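You operate a simulated robot arm through the tools that you are given. There is no shell and no other tool. Be economical: measure what you need, move in short steps, check, and stop when the job is done.

You run a simulated robot arm. Do the job below in one go: nothing can be reset, and whatever is moved stays where it is left.

## Task
Inspect the white board's joint under the lit lens and send it on.
Fine: on the grey mat; then lamp off, lens parked; a dull joint goes into the board holder, a shiny one back to its pad; leave the other boards alone.

Only the result counts: the job must be done as asked and must still hold three seconds after the hand-in. Knocking over, shifting, dropping, spilling or breaking anything else fails it.

## Robot
A 6-joint arm with a fingered hand on a trunk, on a base that drives. Base frame: it is fixed to the floor where the robot stands at the start and does not move with it; the origin is under the middle of the robot, x ahead of it, y to its left, z up; the surface under the hand at the start is at about z = 78. Lengths are in cm, angles in rad, forces in N, time in s.
With the tool pointing down near the work surface it reaches from about 42 to 82 cm from the robot's upright axis, wherever it stands. Its first joint turns from -2.897 to 2.897 rad. Places, roughly: grey mat top [50, 40, 80]; lamp switch [80, 20, 80]; lens arm [80, 60, 100]. Payload 4 kg.
The tool frame sits at the grasp point between the pads (the TCP): z along the fingers, y along the line on which they close. The tips reach 2 cm beyond it. Largest opening 14 cm; the body of the gripper starts 5.4 cm behind the TCP. The gripper is a hand of 3 fingers: y runs from the thumb to the fingers, the wrist lies at [0, 0, -21.5] in the tool frame, and closing takes about 1.5 s.
Orientation is that of the tool frame in the base frame, as a unit quaternion [x, y, z, w]. With the fingers straight down and closing along the base's y, the tool's x points along the base's -x, its y along +y and its z along -z.

## Interface
- The arm moves only by the tool nudge_tool. Its argument "deltas" is a list of rows, each an object of numbers (a shift or turn left out is 0, a gripper value left out holds the last): "dx", "dy", "dz": the shift along the tool's x, y, z in units of 20 mm (1.0 is 20 mm); "rx", "ry", "rz": the turn, a rotation vector about the tool's x, y, z in units of 8 degrees (1.0 is 8 degrees). In form: [{"dx": .., "dy": .., "dz": .., "rx": .., "ry": .., "rz": ..}, ...]. A call has 1 to 10 rows; each row shifts and turns the commanded pose from where the row before left it, along the tool's axes as they then stand. "jaw" is the closure in counts, from 0 (fully open) to 255 (shut), set as the call begins (left out, the last holds). A call with a number of a shift or a turn outside -1 to 1 is refused whole. Rows are played at 5 a second. More than 5 cm and 0.15 rad between two rows, or a gripper value outside its range, and nothing of the call is played. A pose out of reach is approached as far as the arm can. The call stops where the force on the tool passes 40 N (or 10 N more than at its start, if that is more) or the arm is blocked; 0.2 s more then pass. The fingers move at their own pace (about 4.5 cm/s each) and stop on an object; they squeeze with about 33 N. The grip force told is the motor's: it shows also when the fingers shut on nothing. Time passes only in rows, and 0.2 s behind the last, so rows that do not move let the fingers close. The reply holds the time, the measured pose of the TCP, the force on the tool along the base axes, the opening and the grip force, in the units named above and with some noise, with the torque about the TCP (base axes, N m) and any sound that the robot's microphone picked up, and new pictures: "show" is both (left out), scene, wrist or none.
- Cameras (640 x 400 px; columns grow to the right, rows downward): "scene" is now at [6.67, 17.04, 149.66]; the picture's right is [-0.23, -0.97, 0.00], its down [-0.53, 0.13, -0.84] and it looks along [0.81, -0.19, -0.55] (base axes); focal length 224 px, centre (320, 200). "wrist" rides on the gripper at [7.4, -4.3, -7.9] in the tool frame; the picture's right is [0.50, 0.87, 0.00], its down [-0.59, 0.34, -0.73] and it looks along [-0.64, 0.37, 0.68] (tool axes); focal length 275 px, centre (320, 200).
- lift_body(by): slides the trunk up (or, below 0, down) by that many cm; the arm and the scene camera ride with it, the base frame stays. It gives what a move gives, with no picture.
- roll_base(legs): drives the robot by 1 to 6 legs, each [ahead, left, turn to the left] in cm, cm and rad, along the robot's own axes; the way and the turn of a leg run together, so that a leg with both is an arc; at most 150 cm and 3.142 rad a leg. The arm and the cameras ride along, it lands a little off, and it stops where it bumps. It gives what a move gives, and a new picture of the scene camera.
- set_fingers(finger1, finger2, thumb_bend): sets how far each is bent, from 0 (flat) to 1 (curled in); at 0.3 the hand is open as for a grip, at 0.7 the pads meet at the TCP. One left out holds its place. A second passes; each finger stops where it meets its share of the squeeze, and holds until it gets a number again. A gripper value or a shape takes the hand back. It gives what a move gives, with no picture; readings hold the bend of each and the force on the fingers (four entries, about 0 where the hand has none), thumb and palm.
- preshape(shape): the hand has 3 fingers and takes this shape, open, in about a second: jaw (thumb against the fingers, like two jaws); tri (thumb and two fingers); tip (a fingertip pinch); poke (one finger out to press); point (the index stretched); flat (the hand flat); cup (the hand cupped); fist (a fist). The gripper value then closes the fingers along that shape, each until it touches; the sizes above hold for jaw. It gives what a move gives, with no picture.
- pan_tilt(pan, tilt): turns the head with the scene camera to pan (to the left, within 2.094 rad either way) and tilt (down, from -0.506 to 1.204), counted from straight ahead of the robot. It gives what a move gives, and a new picture of the scene camera.
- point_at(camera, pixels): for up to 12 pixels [column, row] of the newest picture of that camera ("zoom" is the newest enlarged one), the place [x, y, z] in the base frame of the surface seen there, good to about 0.3 cm. It takes no simulated time.
- zoom(camera, box): a new picture of the part [left, top, right, bottom] of that camera's present view, enlarged. It takes no simulated time.
- job_done(): hands the job in; it is judged then, once.

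Go step by step. Measure first, check grasps and placings, and put right what went wrong. The budget is 80 turns and 260 pictures, counting those below and the enlarged ones. Unless the task says otherwise, let go and move clear before handing in, and close with one line.

The tools are called after "Request:" as a command line: name --argument value ..., lists and objects as JSON in quotes. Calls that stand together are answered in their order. nudge_tool: Moves the arm, as the interface text tells. Its arguments: {"type":"object","properties":{"deltas":{"type":"array","items":{"type":"object","properties":{"dx":{"type":"number"},"dy":{"type":"number"},"dz":{"type":"number"},"rx":{"type":"number"},"ry":{"type":"number"},"rz":{"type":"number"}}}},"jaw":{"type":"number"},"show":{"type":"string","enum":["both","scene","wrist","none"]}},"required":["deltas"]} The other tools are called the same way: lift_body (by) slides the trunk up or down; preshape (shape) gives the hand a shape; set_fingers (finger1, finger2, thumb_bend) moves the fingers one by one; roll_base (legs) drives the base; pan_tilt (pan, tilt) turns the head that bears the scene camera; point_at (camera, pixels) gives the place of the surface under pixels of a picture; zoom (camera, box) takes an enlarged picture of a part of a camera's view; job_done () hands the job in.

At the start:

```text
clock: 0.0
position: [42.16, -9.02, 136.15]
tcp_rot: [0.001, 1.0, 0.0, 0.0]
force: [0.7, 0.3, -0.5]
moment: [0.01, -0.02, 0.01]
finger_gap: 13.98
finger_force: 0.1
shape: jaw
bend: [0.3, 0.3, 0.3]
finger forces: [0.1, 0.0, 0.0, 0.0, 0.1, 0.1]
trunk travel left (down, up): [-7.5, 51.5]
robot x, y, heading: [-0.01, 0.01, -0.001]
head pan, tilt: [-0.234, 0.579]
```

scene: 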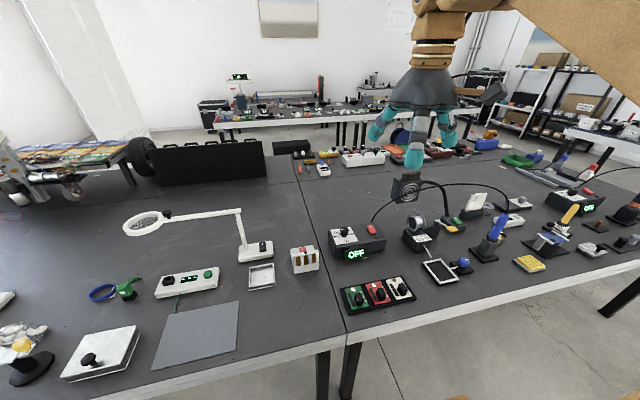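
wrist: 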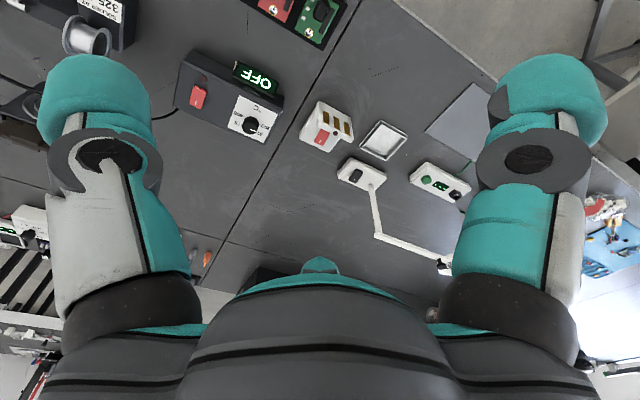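

The scene shows the grey mat near (197,335), the lens arm around (190,220), its base with a switch near (255,250), and three small boards near (378,293). I'll zoom in on these and measure.

Request:
zoom --camera "scene" --box '[110, 190, 340, 334]'

Request:
zoom --camera "scene" --box '[320, 210, 480, 310]'

Request:
point_at --camera "scene" --pixels '[[197, 335], [256, 247], [240, 213], [145, 222], [167, 215], [262, 276], [304, 260], [354, 297], [378, 293], [400, 286], [208, 274], [180, 306]]'

```text
2.78 times, centred on (225, 262) of scene
```

zoom: 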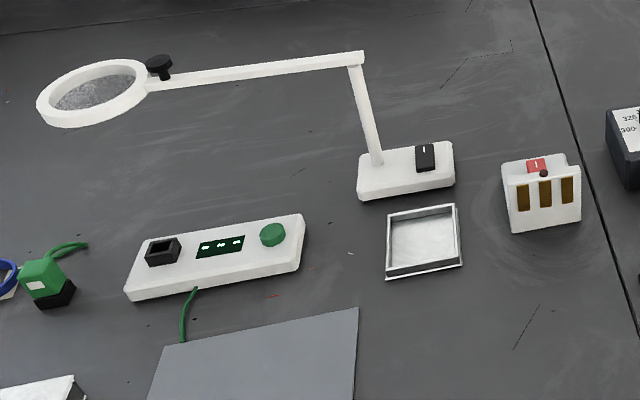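

```text
4.00 times, centred on (400, 260) of scene
```

zoom: 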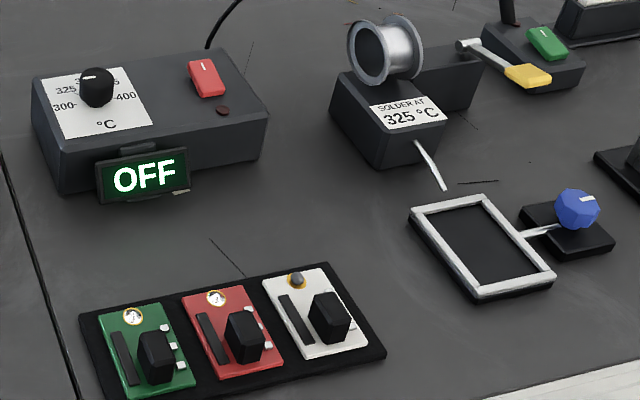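

```text
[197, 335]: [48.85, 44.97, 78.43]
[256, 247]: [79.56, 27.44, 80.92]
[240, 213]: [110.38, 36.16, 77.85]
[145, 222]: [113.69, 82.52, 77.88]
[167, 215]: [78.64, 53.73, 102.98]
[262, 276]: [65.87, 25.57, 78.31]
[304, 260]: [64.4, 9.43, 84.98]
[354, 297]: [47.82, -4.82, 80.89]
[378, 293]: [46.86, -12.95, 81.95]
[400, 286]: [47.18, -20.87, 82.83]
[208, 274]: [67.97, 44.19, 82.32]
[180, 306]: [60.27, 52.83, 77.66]
```

The boards are on a black pad: green, red and white from left to right, with the white one at about (47,-21). I'll look closer at the holder candidates and the lens parts.

Request:
zoom --camera "scene" --box '[440, 170, 640, 295]'

Request:
zoom --camera "scene" --box '[0, 260, 200, 385]'

Request:
pan_tilt --pan 0.3 --tilt 0.75

```text
3.20 times, centred on (540, 232) of scene
```

zoom: 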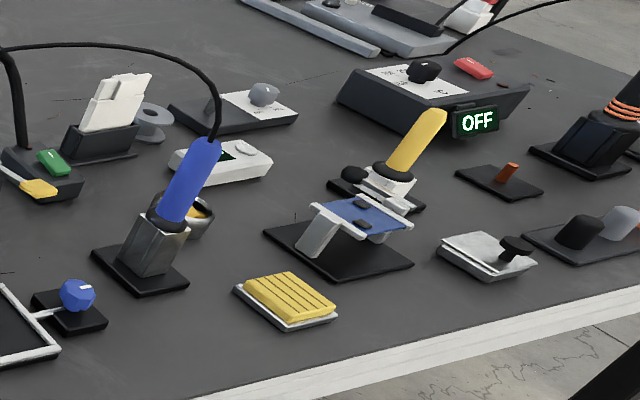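

```text
3.20 times, centred on (100, 322) of scene
```

zoom: 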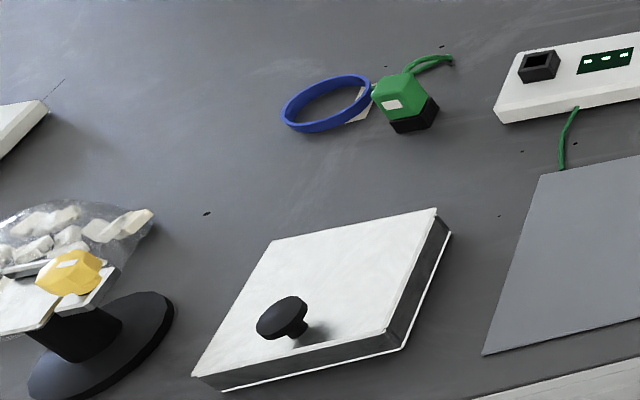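

```text
clock: 1.0
position: [42.14, -8.83, 136.06]
tcp_rot: [-0.001, 1.0, 0.0, 0.0]
force: [0.1, 0.2, -0.3]
moment: [0.0, 0.0, 0.01]
finger_gap: 13.99
finger_force: 0.1
shape: jaw
bend: [0.3, 0.3, 0.3]
finger forces: [0.0, 0.0, 0.0, 0.1, 0.1, 0.0]
trunk travel left (down, up): [-7.5, 51.5]
robot x, y, heading: [-0.02, -0.06, 0.001]
head pan, tilt: [0.3, 0.75]
```

scene: 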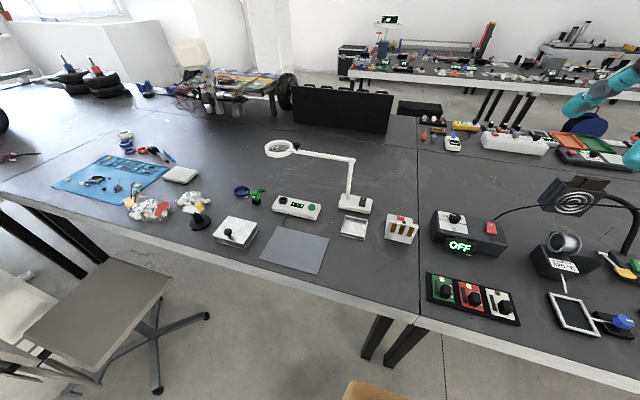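

Candidate holders are the framed rest with the blue knob at (572,313) and the dish at (353,228). I'll enlarge and measure them.

Request:
zoom --camera "scene" --box '[530, 225, 640, 345]'

Request:
zoom --camera "scene" --box '[420, 260, 530, 330]'

Request:
zoom --camera "scene" --box '[255, 130, 425, 240]'

Request:
point_at --camera "scene" --pixels '[[550, 294], [580, 299], [598, 331], [566, 330], [572, 313], [625, 321], [484, 286], [507, 287], [520, 324], [495, 318], [498, 293], [503, 305]]'

Request:
point_at --camera "scene" --pixels '[[295, 145], [353, 158], [347, 192], [360, 200], [364, 201], [266, 150], [292, 152], [330, 239], [274, 227], [319, 274], [259, 259], [281, 156]]'

```text
3.33 times, centred on (585, 285) of scene
```

zoom: 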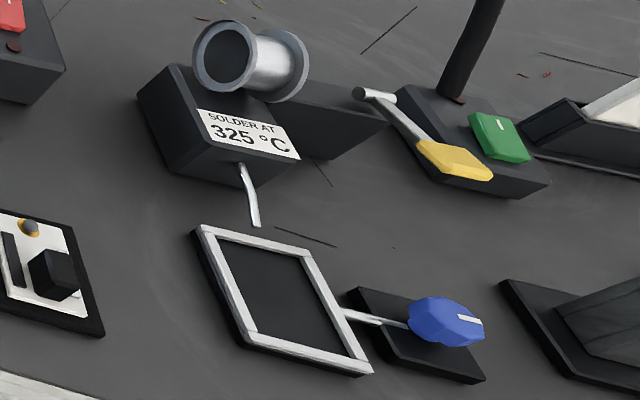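

```text
5.71 times, centred on (475, 295) of scene
```

zoom: 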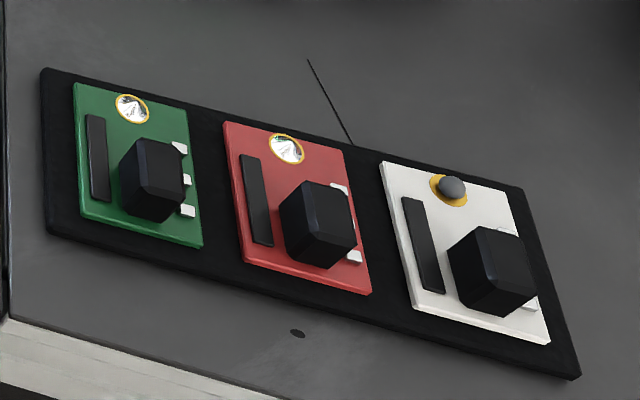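

```text
3.64 times, centred on (340, 185) of scene
```

zoom: 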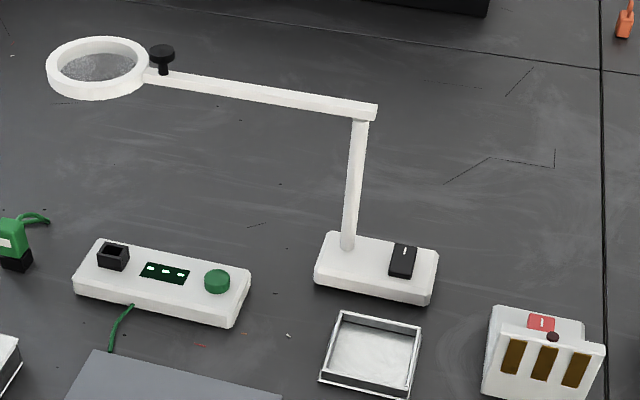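

```text
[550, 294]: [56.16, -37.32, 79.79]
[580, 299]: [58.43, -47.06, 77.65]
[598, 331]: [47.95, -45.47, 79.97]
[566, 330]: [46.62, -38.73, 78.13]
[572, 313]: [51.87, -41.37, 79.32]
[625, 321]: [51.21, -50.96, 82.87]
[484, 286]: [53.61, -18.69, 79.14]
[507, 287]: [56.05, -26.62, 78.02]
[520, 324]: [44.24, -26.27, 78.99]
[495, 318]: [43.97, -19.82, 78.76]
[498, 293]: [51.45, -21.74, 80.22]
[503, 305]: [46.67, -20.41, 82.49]
```

```text
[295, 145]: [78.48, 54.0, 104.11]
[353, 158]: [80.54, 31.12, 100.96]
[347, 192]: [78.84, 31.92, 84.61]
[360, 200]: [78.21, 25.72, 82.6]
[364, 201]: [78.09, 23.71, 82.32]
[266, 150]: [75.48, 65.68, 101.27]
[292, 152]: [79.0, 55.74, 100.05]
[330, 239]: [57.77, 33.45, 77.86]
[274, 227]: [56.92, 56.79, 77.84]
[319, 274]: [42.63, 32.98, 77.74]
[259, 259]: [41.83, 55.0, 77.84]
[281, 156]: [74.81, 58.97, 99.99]
```

The white board's handle is at about (46.7,-20.5,82.5), and its joint looks like a grey dome. I'll move in above it and half close the fingers so they clear the red board.

Request:
nudge_tool --deltas '[{"dz": 1, "dy": -0.6, "dx": -0.2}, {"dz": 1, "dy": -0.6, "dx": -0.2}, {"dz": 1, "dy": -0.6, "dx": -0.2}, {"dz": 1, "dy": -0.6, "dx": -0.2}, {"dz": 1, "dy": -0.6, "dx": -0.2}, {"dz": 1, "dy": -0.6, "dx": -0.2}, {"dz": 1, "dy": -0.6, "dx": -0.2}, {"dz": 1, "dy": -0.6, "dx": -0.2}, {"dz": 1, "dy": -0.6, "dx": -0.2}, {"dz": 1, "dy": -0.4, "dx": -0.2}]' --jaw 130 --show "none"

Request:
nudge_tool --deltas '[{"dz": 1}, {"dz": 1}, {"dz": 1}, {"dz": 1}, {"dz": 1}, {"dz": 1}, {"dz": 1}, {"dz": 1}]'

Request:
pan_tilt --pan -0.5 --tilt 0.9

```text
clock: 3.2
position: [46.07, -20.64, 116.07]
tcp_rot: [0.0, 1.0, 0.001, 0.0]
force: [0.0, -0.6, 0.7]
moment: [0.01, 0.01, 0.02]
finger_gap: 6.91
finger_force: 0.0
shape: jaw
bend: [0.34, 0.34, 0.33]
finger forces: [0.1, 0.0, 0.0, 0.1, 0.1, 0.0]
trunk travel left (down, up): [-7.5, 51.5]
robot x, y, heading: [-0.15, -0.02, 0.001]
head pan, tilt: [0.3, 0.75]
```

```text
clock: 5.0
position: [46.37, -20.5, 100.24]
tcp_rot: [0.0, 1.0, 0.0, 0.0]
force: [-0.3, -0.2, -0.7]
moment: [0.0, -0.01, 0.02]
finger_gap: 6.91
finger_force: 0.0
shape: jaw
bend: [0.34, 0.34, 0.33]
finger forces: [0.1, 0.1, 0.0, 0.0, 0.1, 0.1]
trunk travel left (down, up): [-7.5, 51.5]
robot x, y, heading: [0.13, -0.07, 0.002]
head pan, tilt: [0.3, 0.75]
```

scene: 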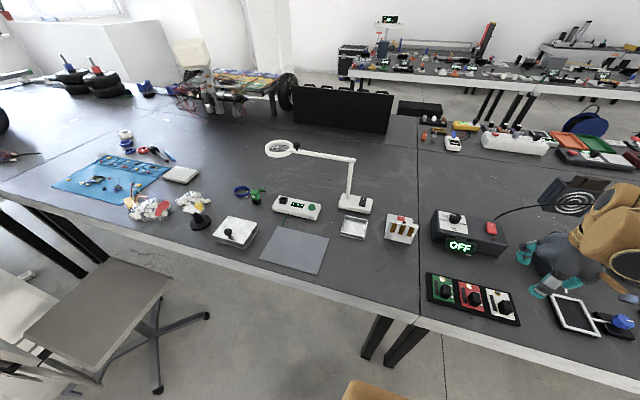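
wrist: 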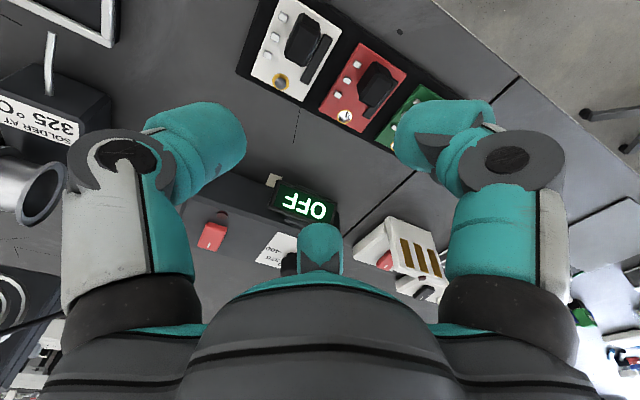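

```text
clock: 6.1
position: [46.21, -20.55, 100.33]
tcp_rot: [0.0, 1.0, 0.0, 0.0]
force: [0.3, 0.3, -0.3]
moment: [-0.02, 0.0, 0.02]
finger_gap: 6.88
finger_force: 0.1
shape: jaw
bend: [0.34, 0.34, 0.33]
finger forces: [0.1, 0.0, 0.0, 0.0, 0.0, 0.1]
trunk travel left (down, up): [-7.5, 51.5]
robot x, y, heading: [0.27, 0.25, 0.001]
head pan, tilt: [-0.499, 0.901]
```

scene: 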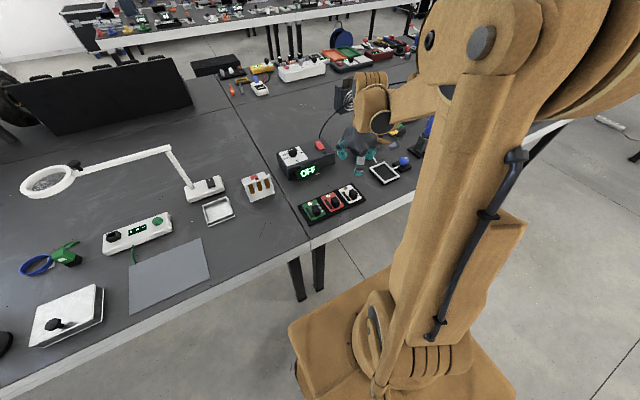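

The white board shows clearly in the wrist view at (290,45). I'll measure its corners and handle there.

Request:
zoom --camera "wrist" --box '[200, 0, 500, 188]'

Request:
point_at --camera "wrist" --pixels '[[277, 3], [342, 5], [301, 100], [252, 78], [280, 82], [290, 35], [320, 38], [303, 20], [305, 68], [316, 60], [344, 118], [380, 75]]'

```text
2.13 times, centred on (350, 94) of wrist
```

zoom: 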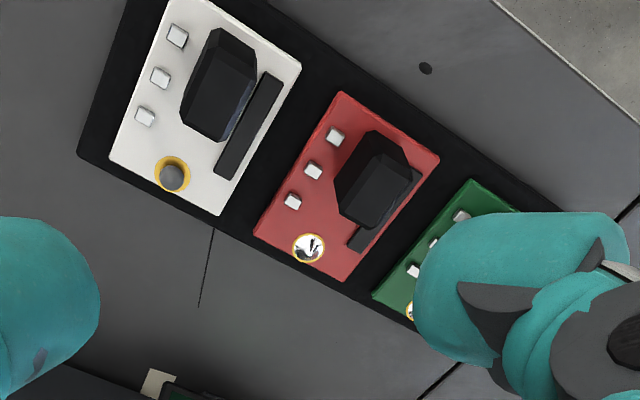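

```text
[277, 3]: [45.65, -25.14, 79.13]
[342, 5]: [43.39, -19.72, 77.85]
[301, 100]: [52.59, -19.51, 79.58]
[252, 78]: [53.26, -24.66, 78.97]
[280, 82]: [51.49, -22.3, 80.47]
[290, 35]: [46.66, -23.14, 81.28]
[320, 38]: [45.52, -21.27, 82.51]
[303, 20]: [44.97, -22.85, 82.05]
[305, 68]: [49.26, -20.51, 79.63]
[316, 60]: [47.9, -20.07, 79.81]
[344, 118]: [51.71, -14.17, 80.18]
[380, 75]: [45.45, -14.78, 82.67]
```

Next I'll pin down the top face of the handle.

Request:
point_at --camera "zoom" --pixels '[[218, 38], [252, 66], [198, 72], [232, 104], [225, 70], [235, 130], [190, 105], [212, 125], [205, 90], [300, 65], [218, 214], [112, 162]]'

```text
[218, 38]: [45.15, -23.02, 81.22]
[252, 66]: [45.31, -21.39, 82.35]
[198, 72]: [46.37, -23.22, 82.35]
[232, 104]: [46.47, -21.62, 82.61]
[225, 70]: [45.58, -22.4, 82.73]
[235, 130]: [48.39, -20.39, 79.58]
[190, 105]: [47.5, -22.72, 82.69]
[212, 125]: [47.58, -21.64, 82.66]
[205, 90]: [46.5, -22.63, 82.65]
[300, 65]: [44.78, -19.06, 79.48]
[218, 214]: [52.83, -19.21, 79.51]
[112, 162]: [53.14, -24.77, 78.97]
```

The handle top is centred at about (46.3,-22.3,82.7). I'll line up and descend to TCP z≈82.4.

Request:
nudge_tool --deltas '[{"dy": -0.85, "dz": 0.95}, {"dz": 1}, {"dz": 1}, {"dz": 1}, {"dz": 1}, {"dz": 1}]' --jaw 130 --show "wrist"

Request:
zoom --camera "wrist" --box '[120, 0, 520, 250]'

```text
clock: 7.5
position: [45.95, -22.31, 88.23]
tcp_rot: [0.0, 1.0, 0.0, -0.001]
force: [0.1, 1.1, -0.1]
moment: [0.02, 0.0, 0.0]
finger_gap: 6.89
finger_force: 0.1
shape: jaw
bend: [0.34, 0.34, 0.33]
finger forces: [0.0, 0.0, 0.0, 0.0, 0.0, 0.0]
trunk travel left (down, up): [-7.5, 51.5]
robot x, y, heading: [-0.54, -0.19, 0.006]
head pan, tilt: [-0.499, 0.901]
```

wrist: 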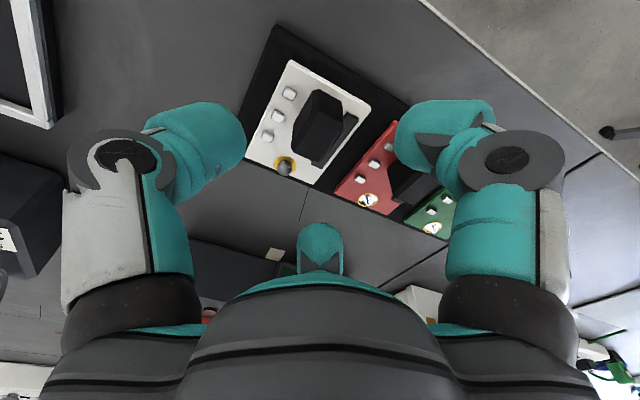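

```text
1.60 times, centred on (320, 125) of wrist
```

zoom: 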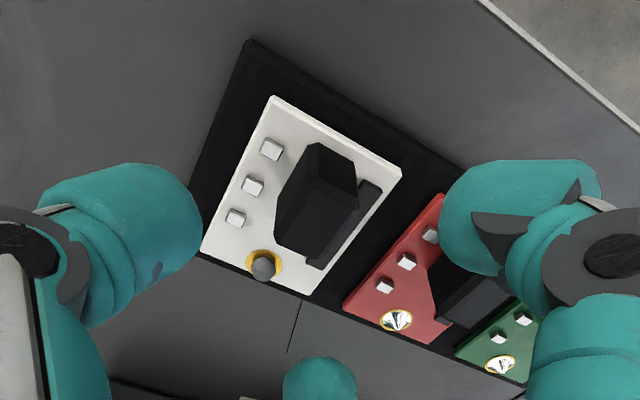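

The fingers straddle the handle, and the right one overhangs the red board slightly, so I'll narrow to about 5 cm before descending the remaining 5.8 cm.

Request:
nudge_tool --deltas '[{"dx": -0.15}, {}, {"dz": 1}, {"dz": 1}, {"dz": 0.9}]' --jaw 163 --show "wrist"

Request:
zoom --camera "wrist" --box '[120, 50, 520, 300]'

```text
clock: 8.7
position: [46.4, -22.2, 82.47]
tcp_rot: [0.0, 1.0, 0.0, 0.0]
force: [0.3, -0.8, 0.2]
moment: [0.01, 0.03, -0.03]
finger_gap: 5.11
finger_force: 0.2
shape: jaw
bend: [0.4, 0.4, 0.39]
finger forces: [0.0, 0.0, 0.0, 0.1, 0.0, 0.0]
trunk travel left (down, up): [-7.5, 51.5]
robot x, y, heading: [-0.07, 0.03, -0.003]
head pan, tilt: [-0.499, 0.901]
```

wrist: 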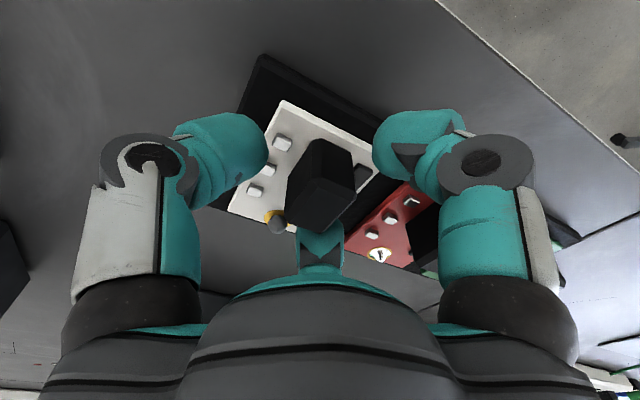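

```text
1.60 times, centred on (320, 175) of wrist
```

zoom: 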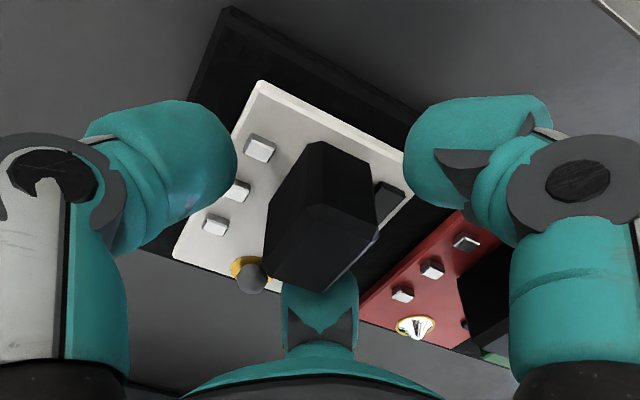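

The far finger, at (320,240), is close to the joint, so I'll raise 0.5 cm and close.

Request:
nudge_tool --deltas '[{"dz": -0.25}, {}]' --jaw 163 --show "none"

Request:
nudge_tool --deltas '[{}, {}, {}, {}, {}, {}, {}, {}]' --jaw 255 --show "both"

Request:
zoom --camera "wrist" --box '[120, 50, 520, 300]'

```text
clock: 9.3
position: [46.41, -22.17, 82.99]
tcp_rot: [0.0, 1.0, 0.0, 0.0]
force: [-0.4, -0.2, 0.5]
moment: [0.0, 0.01, -0.01]
finger_gap: 5.1
finger_force: 0.0
shape: jaw
bend: [0.4, 0.4, 0.39]
finger forces: [0.0, 0.1, 0.1, 0.0, 0.0, 0.0]
trunk travel left (down, up): [-7.5, 51.5]
robot x, y, heading: [-0.03, 0.22, -0.001]
head pan, tilt: [-0.499, 0.901]
```

```text
clock: 11.1
position: [46.5, -22.18, 82.89]
tcp_rot: [0.0, 1.0, 0.0, 0.001]
force: [-0.3, -0.7, 0.2]
moment: [-0.01, 0.02, 0.0]
finger_gap: 2.54
finger_force: 32.9
shape: jaw
bend: [0.48, 0.47, 0.54]
finger forces: [28.5, 28.1, 0.0, 0.0, 28.6, 0.0]
trunk travel left (down, up): [-7.5, 51.5]
robot x, y, heading: [-0.06, 0.1, -0.001]
head pan, tilt: [-0.499, 0.901]
```

scene: 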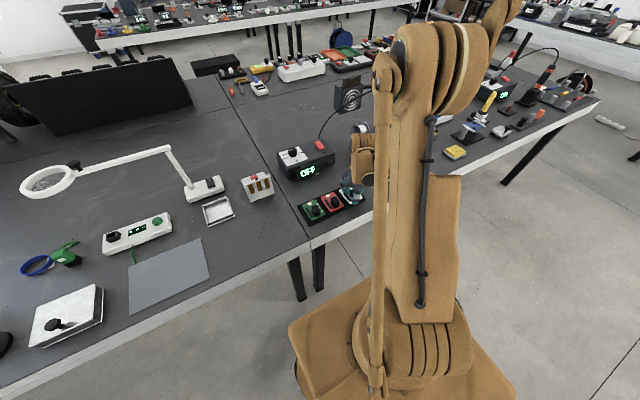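
wrist: 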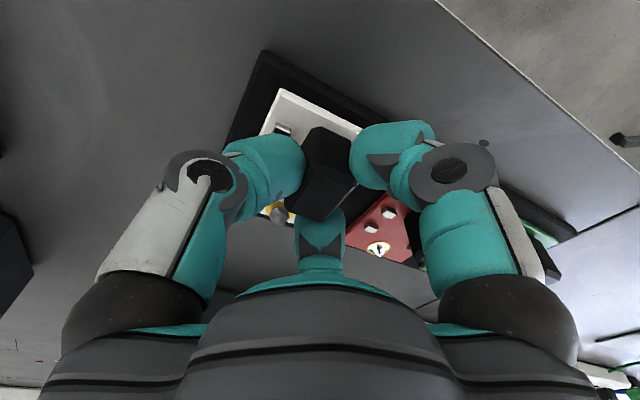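

```text
1.60 times, centred on (320, 175) of wrist
```

zoom: 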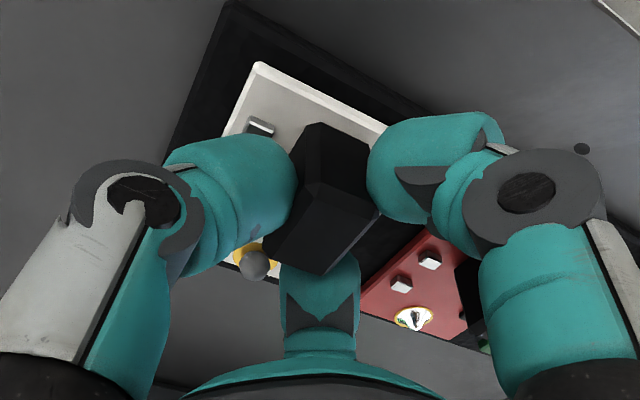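

All three fingers hold the handle at 28 N. I'll lift straight up about 16 cm and check.

Request:
nudge_tool --deltas '[{"dz": -0.5}, {"dz": -1}, {"dz": -1}, {"dz": -1}, {"dz": -1}, {"dz": -1}, {"dz": -1}, {"dz": -1}, {"dz": -1}]' --show "wrist"

Request:
roll_base --legs '[[0, 40, 0]]'

```text
clock: 13.1
position: [46.45, -22.45, 100.0]
tcp_rot: [0.0, 1.0, 0.0, 0.0]
force: [-0.4, -0.1, -0.4]
moment: [-0.01, -0.01, 0.02]
finger_gap: 2.57
finger_force: 33.0
shape: jaw
bend: [0.48, 0.47, 0.54]
finger forces: [28.7, 28.5, 0.0, 0.1, 28.3, 0.1]
trunk travel left (down, up): [-7.5, 51.5]
robot x, y, heading: [0.07, -0.05, -0.001]
head pan, tilt: [-0.499, 0.901]
```

wrist: 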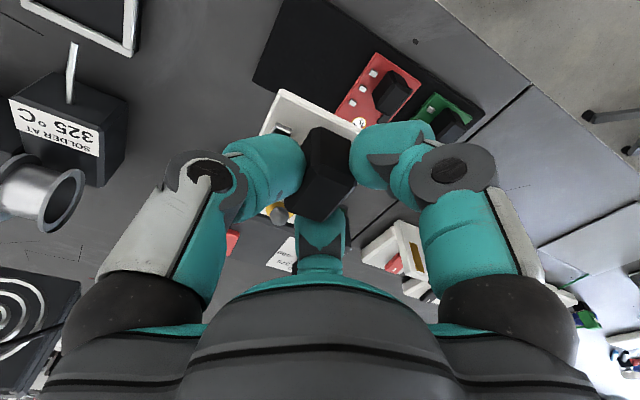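

```text
clock: 15.6
position: [46.4, 17.24, 99.89]
tcp_rot: [0.002, 1.0, 0.0, 0.0]
force: [0.0, 0.7, -0.3]
moment: [-0.05, -0.01, 0.02]
finger_gap: 2.55
finger_force: 33.2
shape: jaw
bend: [0.48, 0.47, 0.54]
finger forces: [28.6, 28.4, 0.1, 0.1, 28.4, 0.1]
trunk travel left (down, up): [-7.5, 51.5]
robot x, y, heading: [-0.16, 39.75, -0.007]
head pan, tilt: [-0.499, 0.901]
```

scene: 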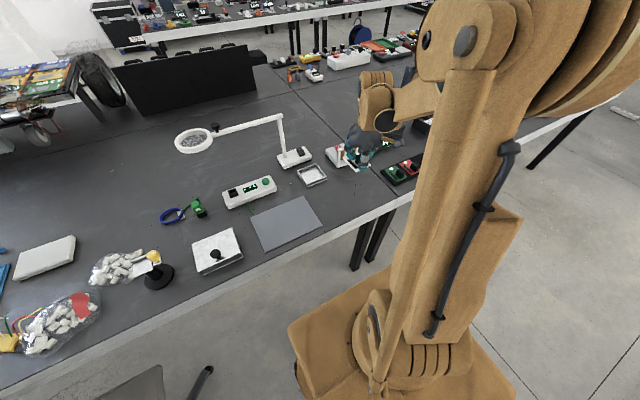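

The board is held and the base is now at y≈39.8. I'll turn the head for a straight view of the lens and mat.

Request:
pan_tilt --pan 0.2 --tilt 0.75

Request:
zoom --camera "scene" --box '[220, 90, 460, 240]'

```text
clock: 16.6
position: [46.53, 17.06, 99.87]
tcp_rot: [0.002, 1.0, 0.0, 0.0]
force: [0.4, 0.1, -0.6]
moment: [0.03, 0.0, -0.03]
finger_gap: 2.54
finger_force: 32.8
shape: jaw
bend: [0.48, 0.47, 0.54]
finger forces: [28.7, 28.4, 0.1, 0.0, 28.4, 0.0]
trunk travel left (down, up): [-7.5, 51.5]
robot x, y, heading: [0.21, 39.33, -0.008]
head pan, tilt: [0.201, 0.75]
```

scene: 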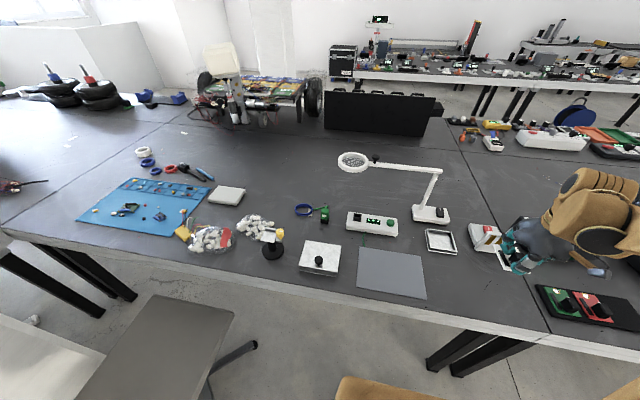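

```text
2.67 times, centred on (340, 165) of scene
```

zoom: 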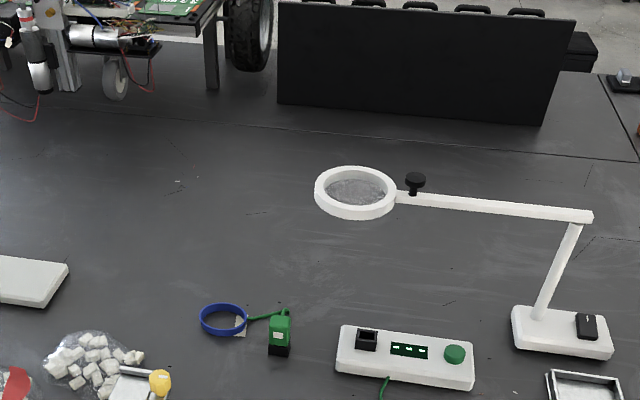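

Request:
point_at --camera "zoom" --pixels '[[355, 170], [319, 190], [355, 213], [394, 195], [415, 179], [415, 192], [590, 217], [480, 206], [575, 228], [586, 327], [586, 317], [587, 337]]'

Request:
point_at --camera "scene" --pixels '[[361, 249], [424, 257], [355, 290], [426, 298], [390, 270]]'

Request:
zoom --camera "scene" --box '[400, 180, 480, 230]'

```text
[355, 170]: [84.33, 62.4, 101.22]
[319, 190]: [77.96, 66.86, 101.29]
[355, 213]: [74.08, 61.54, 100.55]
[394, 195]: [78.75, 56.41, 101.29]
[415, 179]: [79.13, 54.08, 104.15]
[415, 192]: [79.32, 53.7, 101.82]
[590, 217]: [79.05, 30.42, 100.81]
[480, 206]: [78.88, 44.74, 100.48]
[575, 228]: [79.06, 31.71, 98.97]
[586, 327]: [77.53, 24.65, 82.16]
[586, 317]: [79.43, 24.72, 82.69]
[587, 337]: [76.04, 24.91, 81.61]
```

```text
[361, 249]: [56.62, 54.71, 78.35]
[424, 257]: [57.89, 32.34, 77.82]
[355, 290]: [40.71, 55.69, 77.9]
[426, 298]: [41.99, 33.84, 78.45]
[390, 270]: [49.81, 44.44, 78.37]
```

```text
8.00 times, centred on (440, 205) of scene
```

zoom: 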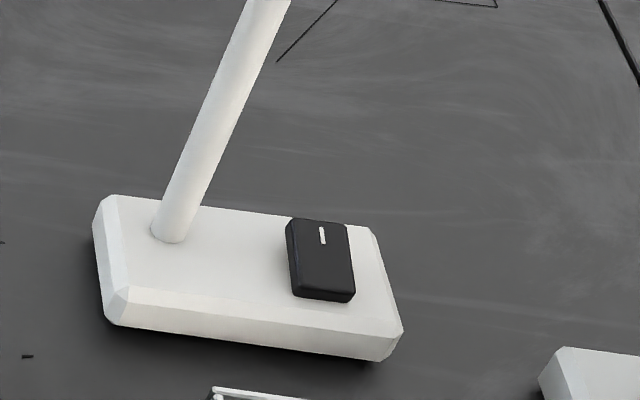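

The lens centre is (79.2,61.6), the pivot is about (79,31.5), and the radius is 30, so over the mat the lens will sit near (51.5,43.4). I'll carry the board so the joint lands there, with TCP at about (46.4,43.4).

Request:
nudge_tool --deltas '[{"dy": 1}, {"dy": 1}, {"dy": 1}, {"dy": 1}, {"dy": 1}, {"dy": 1}, {"dy": 1}, {"dy": 1}, {"dy": 1}, {"dy": 1}]' --show "none"

Request:
nudge_tool --deltas '[{"dy": 1}, {"dy": 1}, {"dy": 1}, {"dz": 1}, {"dz": 1}, {"dz": 1}, {"dz": 1}, {"dz": 1}]'

```text
clock: 18.8
position: [46.37, 37.34, 99.93]
tcp_rot: [0.003, 1.0, 0.0, 0.0]
force: [-0.3, 0.1, -0.1]
moment: [0.0, -0.03, -0.01]
finger_gap: 2.51
finger_force: 32.8
shape: jaw
bend: [0.48, 0.47, 0.54]
finger forces: [28.6, 28.3, 0.0, 0.1, 28.3, 0.1]
trunk travel left (down, up): [-7.5, 51.5]
robot x, y, heading: [0.07, 39.92, -0.006]
head pan, tilt: [0.201, 0.75]
```

```text
clock: 20.6
position: [46.57, 43.13, 89.85]
tcp_rot: [0.001, 1.0, 0.0, 0.0]
force: [0.5, -0.1, -1.0]
moment: [-0.01, 0.01, -0.01]
finger_gap: 2.56
finger_force: 32.5
shape: jaw
bend: [0.48, 0.47, 0.54]
finger forces: [28.7, 28.3, 0.1, 0.1, 28.0, 0.0]
trunk travel left (down, up): [-7.5, 51.5]
robot x, y, heading: [0.07, 39.99, -0.003]
head pan, tilt: [0.201, 0.75]
```

scene: 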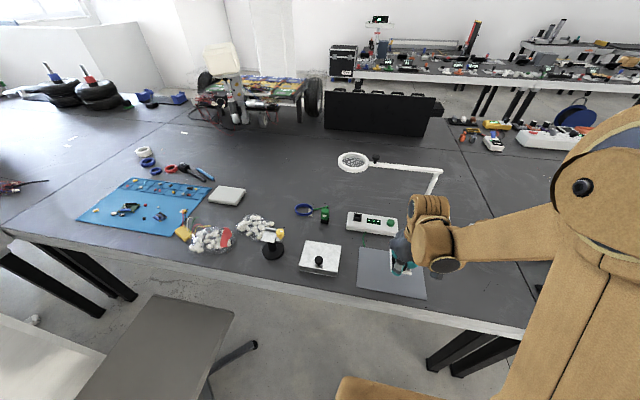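
wrist: 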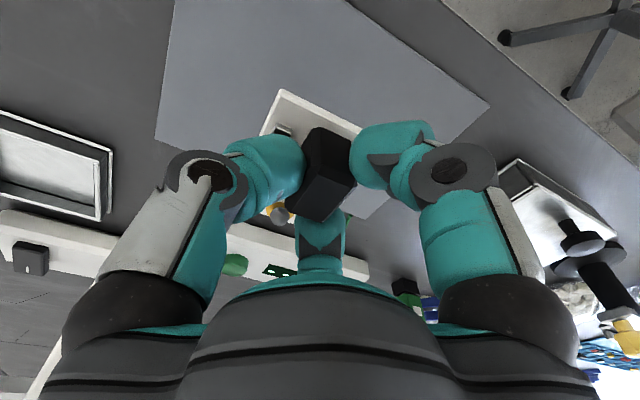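

The board is above the mat with a clear path. I'll lower it gently.

Request:
nudge_tool --deltas '[{"dz": 1}, {"dz": 1}, {"dz": 1}]' --show "none"

Request:
nudge_tool --deltas '[{"dz": 0.25}, {"dz": 0.2}, {"dz": 0.1}]' --show "wrist"

```text
clock: 21.4
position: [46.5, 43.04, 83.86]
tcp_rot: [0.002, 1.0, 0.0, 0.0]
force: [0.6, 1.4, -0.9]
moment: [0.01, -0.01, 0.0]
finger_gap: 2.53
finger_force: 33.3
shape: jaw
bend: [0.48, 0.47, 0.54]
finger forces: [28.8, 28.4, 0.0, 0.0, 27.8, 0.1]
trunk travel left (down, up): [-7.5, 51.5]
robot x, y, heading: [0.11, 39.44, -0.007]
head pan, tilt: [0.201, 0.75]
```

```text
clock: 22.2
position: [46.47, 43.17, 82.83]
tcp_rot: [0.003, 1.0, 0.0, 0.0]
force: [-1.1, 0.2, -0.5]
moment: [0.02, 0.03, 0.01]
finger_gap: 2.52
finger_force: 32.9
shape: jaw
bend: [0.48, 0.47, 0.54]
finger forces: [28.8, 28.4, 0.0, 0.0, 27.8, 0.0]
trunk travel left (down, up): [-7.5, 51.5]
robot x, y, heading: [0.07, 39.73, -0.003]
head pan, tilt: [0.201, 0.75]
```

wrist: 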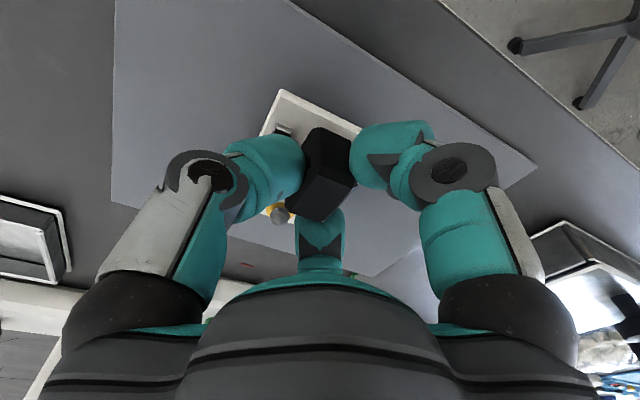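

Request:
nudge_tool --deltas '[{"dz": 0.1}, {"dz": 0.1}]' --show "none"

Request:
nudge_tool --deltas '[{"dz": 0.1}]' --show "none"

```text
clock: 22.8
position: [46.54, 43.19, 82.39]
tcp_rot: [0.002, 1.0, 0.001, 0.0]
force: [-0.6, 0.1, -1.4]
moment: [0.0, 0.01, -0.03]
finger_gap: 2.53
finger_force: 33.1
shape: jaw
bend: [0.48, 0.47, 0.54]
finger forces: [28.8, 28.5, 0.0, 0.1, 27.8, 0.0]
trunk travel left (down, up): [-7.5, 51.5]
robot x, y, heading: [-0.09, 39.67, -0.005]
head pan, tilt: [0.201, 0.75]
```

```text
clock: 23.2
position: [46.59, 43.25, 82.27]
tcp_rot: [0.003, 1.0, 0.001, 0.0]
force: [0.7, -0.5, 0.4]
moment: [0.0, 0.03, 0.0]
finger_gap: 2.53
finger_force: 33.3
shape: jaw
bend: [0.48, 0.47, 0.54]
finger forces: [28.8, 28.5, 0.0, 0.1, 27.7, 0.0]
trunk travel left (down, up): [-7.5, 51.5]
robot x, y, heading: [0.32, 39.71, -0.001]
head pan, tilt: [0.201, 0.75]
```

Request:
nudge_tool --deltas '[{"dz": 0.1}]' --show "none"

Request:
nudge_tool --deltas '[{"dz": 0.1}]' --show "wrist"

Request:
zoom --camera "wrist" --box '[200, 70, 440, 220]'

```text
clock: 23.6
position: [46.51, 43.24, 82.11]
tcp_rot: [0.002, 1.0, 0.0, 0.0]
force: [1.3, 0.4, 5.4]
moment: [0.04, -0.05, -0.01]
finger_gap: 2.55
finger_force: 32.7
shape: jaw
bend: [0.48, 0.47, 0.54]
finger forces: [29.6, 30.4, 0.0, 0.1, 28.7, 0.0]
trunk travel left (down, up): [-7.5, 51.5]
robot x, y, heading: [0.21, 39.59, -0.002]
head pan, tilt: [0.201, 0.75]
```

```text
clock: 24.0
position: [46.53, 43.23, 82.01]
tcp_rot: [0.003, 1.0, 0.001, 0.001]
force: [8.4, -2.7, 32.4]
moment: [0.14, -0.11, 0.01]
finger_gap: 2.65
finger_force: 32.8
shape: jaw
bend: [0.48, 0.47, 0.54]
finger forces: [33.8, 38.1, 0.0, 0.0, 37.9, 0.0]
trunk travel left (down, up): [-7.5, 51.5]
robot x, y, heading: [0.03, 39.92, -0.008]
head pan, tilt: [0.201, 0.75]
```

wrist: 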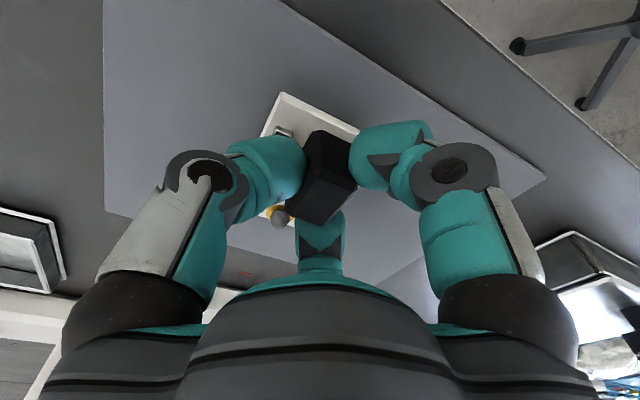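

```text
2.67 times, centred on (320, 145) of wrist
```

zoom: 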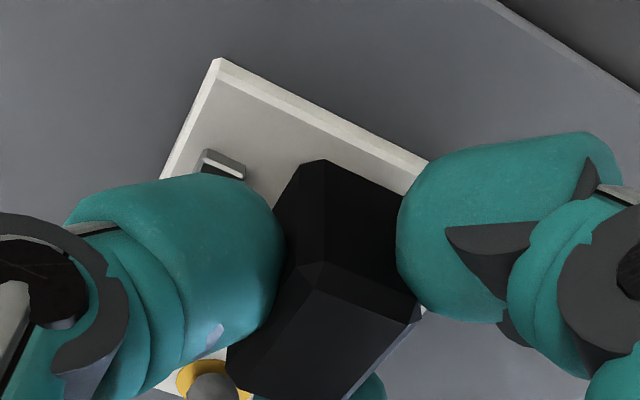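

The board has seated on the mat, with contact at z≈82.1. I'll ease off, open to about 5.5 cm and rise.

Request:
nudge_tool --deltas '[{"dz": -0.05}, {}]' --show "none"

Request:
nudge_tool --deltas '[{}, {}, {}, {}, {}, {"dz": -1}, {"dz": -1}, {"dz": -1}, {"dz": -1}, {"dz": -1}]' --jaw 155 --show "wrist"

Request:
zoom --camera "wrist" --box '[120, 0, 520, 250]'

```text
clock: 24.6
position: [46.44, 43.23, 81.94]
tcp_rot: [0.003, 1.0, 0.001, 0.0]
force: [7.0, -1.1, 21.8]
moment: [0.08, -0.13, -0.05]
finger_gap: 2.63
finger_force: 33.4
shape: jaw
bend: [0.48, 0.47, 0.54]
finger forces: [33.8, 37.1, 0.1, 0.0, 36.5, 0.1]
trunk travel left (down, up): [-7.5, 51.5]
robot x, y, heading: [0.02, 39.59, -0.004]
head pan, tilt: [0.201, 0.75]
```

```text
clock: 26.8
position: [46.48, 43.06, 91.94]
tcp_rot: [0.001, 1.0, 0.0, 0.0]
force: [0.1, 0.4, 0.0]
moment: [-0.01, -0.02, 0.03]
finger_gap: 5.45
finger_force: 0.1
shape: jaw
bend: [0.39, 0.39, 0.38]
finger forces: [0.1, 0.0, 0.0, 0.1, 0.0, 0.0]
trunk travel left (down, up): [-7.5, 51.5]
robot x, y, heading: [0.37, 39.91, 0.002]
head pan, tilt: [0.201, 0.75]
```

wrist: 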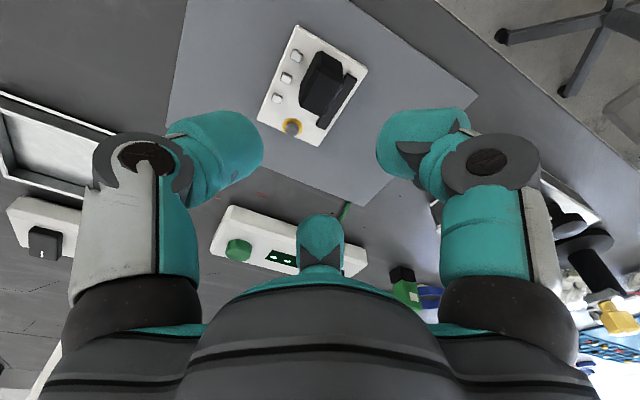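

```text
1.60 times, centred on (320, 125) of wrist
```

zoom: 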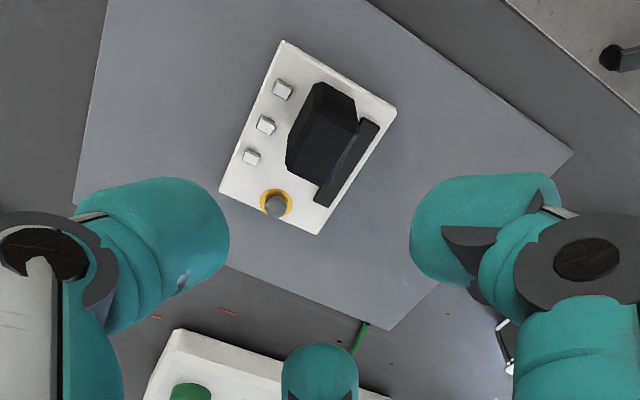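

The board is on the mat with its joint at (292,127) in the wrist view. Next is the lamp switch: I'll rise, take the poke shape and look at where the fingertip sits.

Request:
point_at --camera "wrist" --pixels '[[292, 127], [328, 75], [345, 65], [310, 95]]'

Request:
nudge_tool --deltas '[{"dz": -1, "dy": -0.9}, {"dz": -1, "dy": -1}, {"dz": -1, "dy": -1}, {"dz": -1, "dy": -1}, {"dz": -1, "dy": -1}, {"dz": -1, "dy": -1}, {"dz": -1, "dy": -1}, {"dz": -1, "dy": -1, "dx": -1}, {"dy": -1, "dx": -1}, {"dy": -1, "dx": -1}]' --show "none"

Request:
preshape --shape "poke"

Request:
nudge_tool --deltas '[{"dx": -1, "rx": 0.6}, {"dx": -1, "rx": 0.6}, {"dx": -1, "rx": 0.6}, {"dx": -1, "rx": 0.6}, {"dx": -1, "rx": 0.6}]'

```text
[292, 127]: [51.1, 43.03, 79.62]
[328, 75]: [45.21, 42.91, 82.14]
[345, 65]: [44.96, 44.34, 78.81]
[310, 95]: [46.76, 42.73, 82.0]
```

```text
clock: 29.0
position: [52.37, 23.08, 107.97]
tcp_rot: [0.002, 1.0, 0.001, 0.001]
force: [0.1, -0.3, 0.8]
moment: [-0.01, -0.05, 0.0]
finger_gap: 5.47
finger_force: 0.1
shape: jaw
bend: [0.39, 0.39, 0.38]
finger forces: [0.0, 0.0, 0.0, 0.0, 0.1, 0.0]
trunk travel left (down, up): [-7.5, 51.5]
robot x, y, heading: [-0.32, 39.75, -0.006]
head pan, tilt: [0.201, 0.75]
```

```text
clock: 29.9
position: [52.33, 23.22, 107.84]
tcp_rot: [0.002, 1.0, 0.0, 0.0]
force: [0.5, 0.2, 0.6]
moment: [-0.01, 0.0, 0.01]
finger_gap: 0.02
finger_force: 0.0
shape: poke
bend: [0.28, 0.28, 0.72]
finger forces: [0.0, 0.0, 0.0, 0.0, 0.0, 0.0]
trunk travel left (down, up): [-7.5, 51.5]
robot x, y, heading: [-0.24, 39.9, -0.004]
head pan, tilt: [0.201, 0.75]
```

```text
clock: 31.1
position: [62.5, 23.32, 107.82]
tcp_rot: [0.003, 0.978, -0.209, -0.001]
force: [-0.5, -0.4, -0.2]
moment: [-0.02, 0.02, -0.01]
finger_gap: 0.01
finger_force: 0.1
shape: poke
bend: [0.28, 0.28, 0.71]
finger forces: [0.1, 0.1, 0.0, 0.1, 0.0, 0.1]
trunk travel left (down, up): [-7.5, 51.5]
robot x, y, heading: [-0.04, 40.02, -0.008]
head pan, tilt: [0.201, 0.75]
```

scene: 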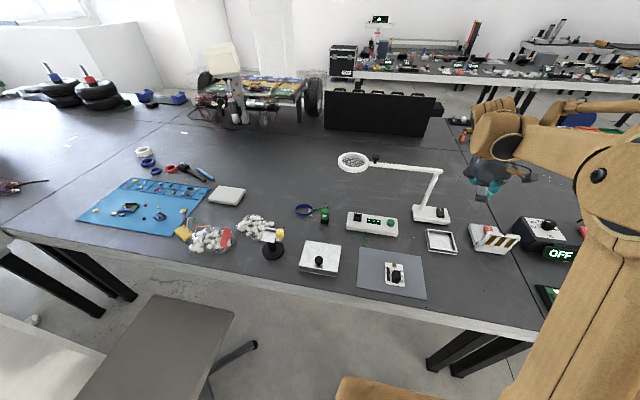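
wrist: 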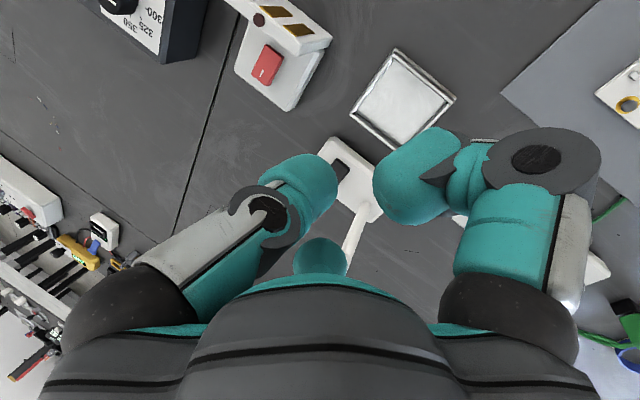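

The tilt went the wrong way, with the wrist over +y, so I'll reverse it. I'll also curl both fingers to leave the thumb as the presser and look.

Request:
nudge_tool --deltas '[{"rx": -0.7}, {"rx": -0.7}, {"rx": -0.7}, {"rx": -0.7}, {"rx": -0.7}, {"rx": -0.7}, {"rx": -0.7}, {"rx": -0.7}]' --show "none"

Request:
set_fingers --finger1 1.0 --finger2 1.0 --thumb_bend 0.45

Request:
nudge_tool --deltas '[{}, {}]'

Request:
zoom --camera "scene" --box '[420, 80, 580, 180]'

```text
clock: 32.9
position: [62.59, 23.29, 107.86]
tcp_rot: [0.002, 0.983, 0.181, 0.001]
force: [0.2, 0.4, 0.8]
moment: [0.01, -0.02, 0.0]
finger_gap: 0.0
finger_force: 0.2
shape: poke
bend: [0.28, 0.28, 0.71]
finger forces: [0.0, 0.0, 0.0, 0.1, 0.1, 0.0]
trunk travel left (down, up): [-7.5, 51.5]
robot x, y, heading: [-0.04, 39.92, -0.004]
head pan, tilt: [0.201, 0.75]
```

```text
clock: 33.9
position: [62.38, 23.29, 107.82]
tcp_rot: [0.002, 0.984, 0.18, 0.001]
force: [0.6, -0.3, -0.5]
moment: [-0.01, 0.0, -0.02]
finger_gap: 4.49
finger_force: 0.0
shape: fingers
bend: [0.77, 0.77, 0.45]
finger forces: [0.0, 0.0, 0.0, 0.1, 0.0, 0.0]
trunk travel left (down, up): [-7.5, 51.5]
robot x, y, heading: [0.26, 40.15, -0.003]
head pan, tilt: [0.201, 0.75]
```

```text
clock: 34.5
position: [62.51, 23.31, 108.02]
tcp_rot: [0.002, 0.984, 0.18, 0.001]
force: [0.0, 0.6, -0.3]
moment: [-0.02, -0.02, 0.01]
finger_gap: 4.49
finger_force: 0.0
shape: fingers
bend: [0.77, 0.77, 0.45]
finger forces: [0.1, 0.0, 0.0, 0.0, 0.0, 0.0]
trunk travel left (down, up): [-7.5, 51.5]
robot x, y, heading: [0.16, 39.58, -0.001]
head pan, tilt: [0.201, 0.75]
```

scene: 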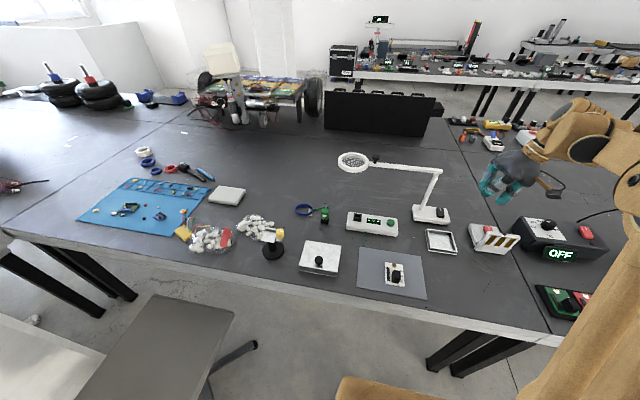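
wrist: 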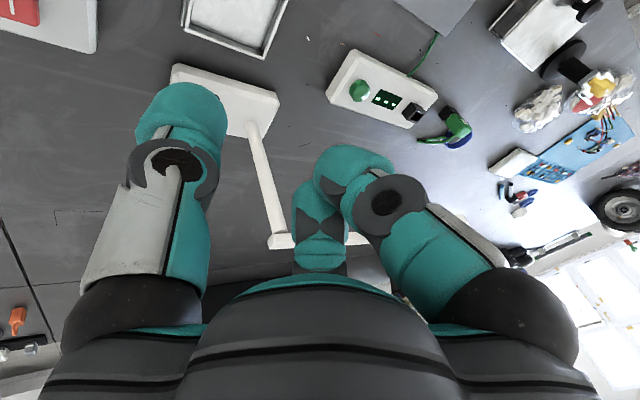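

```text
4.00 times, centred on (500, 130) of scene
```

zoom: 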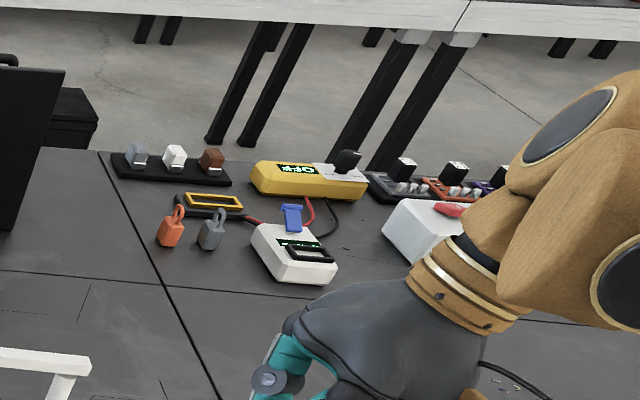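

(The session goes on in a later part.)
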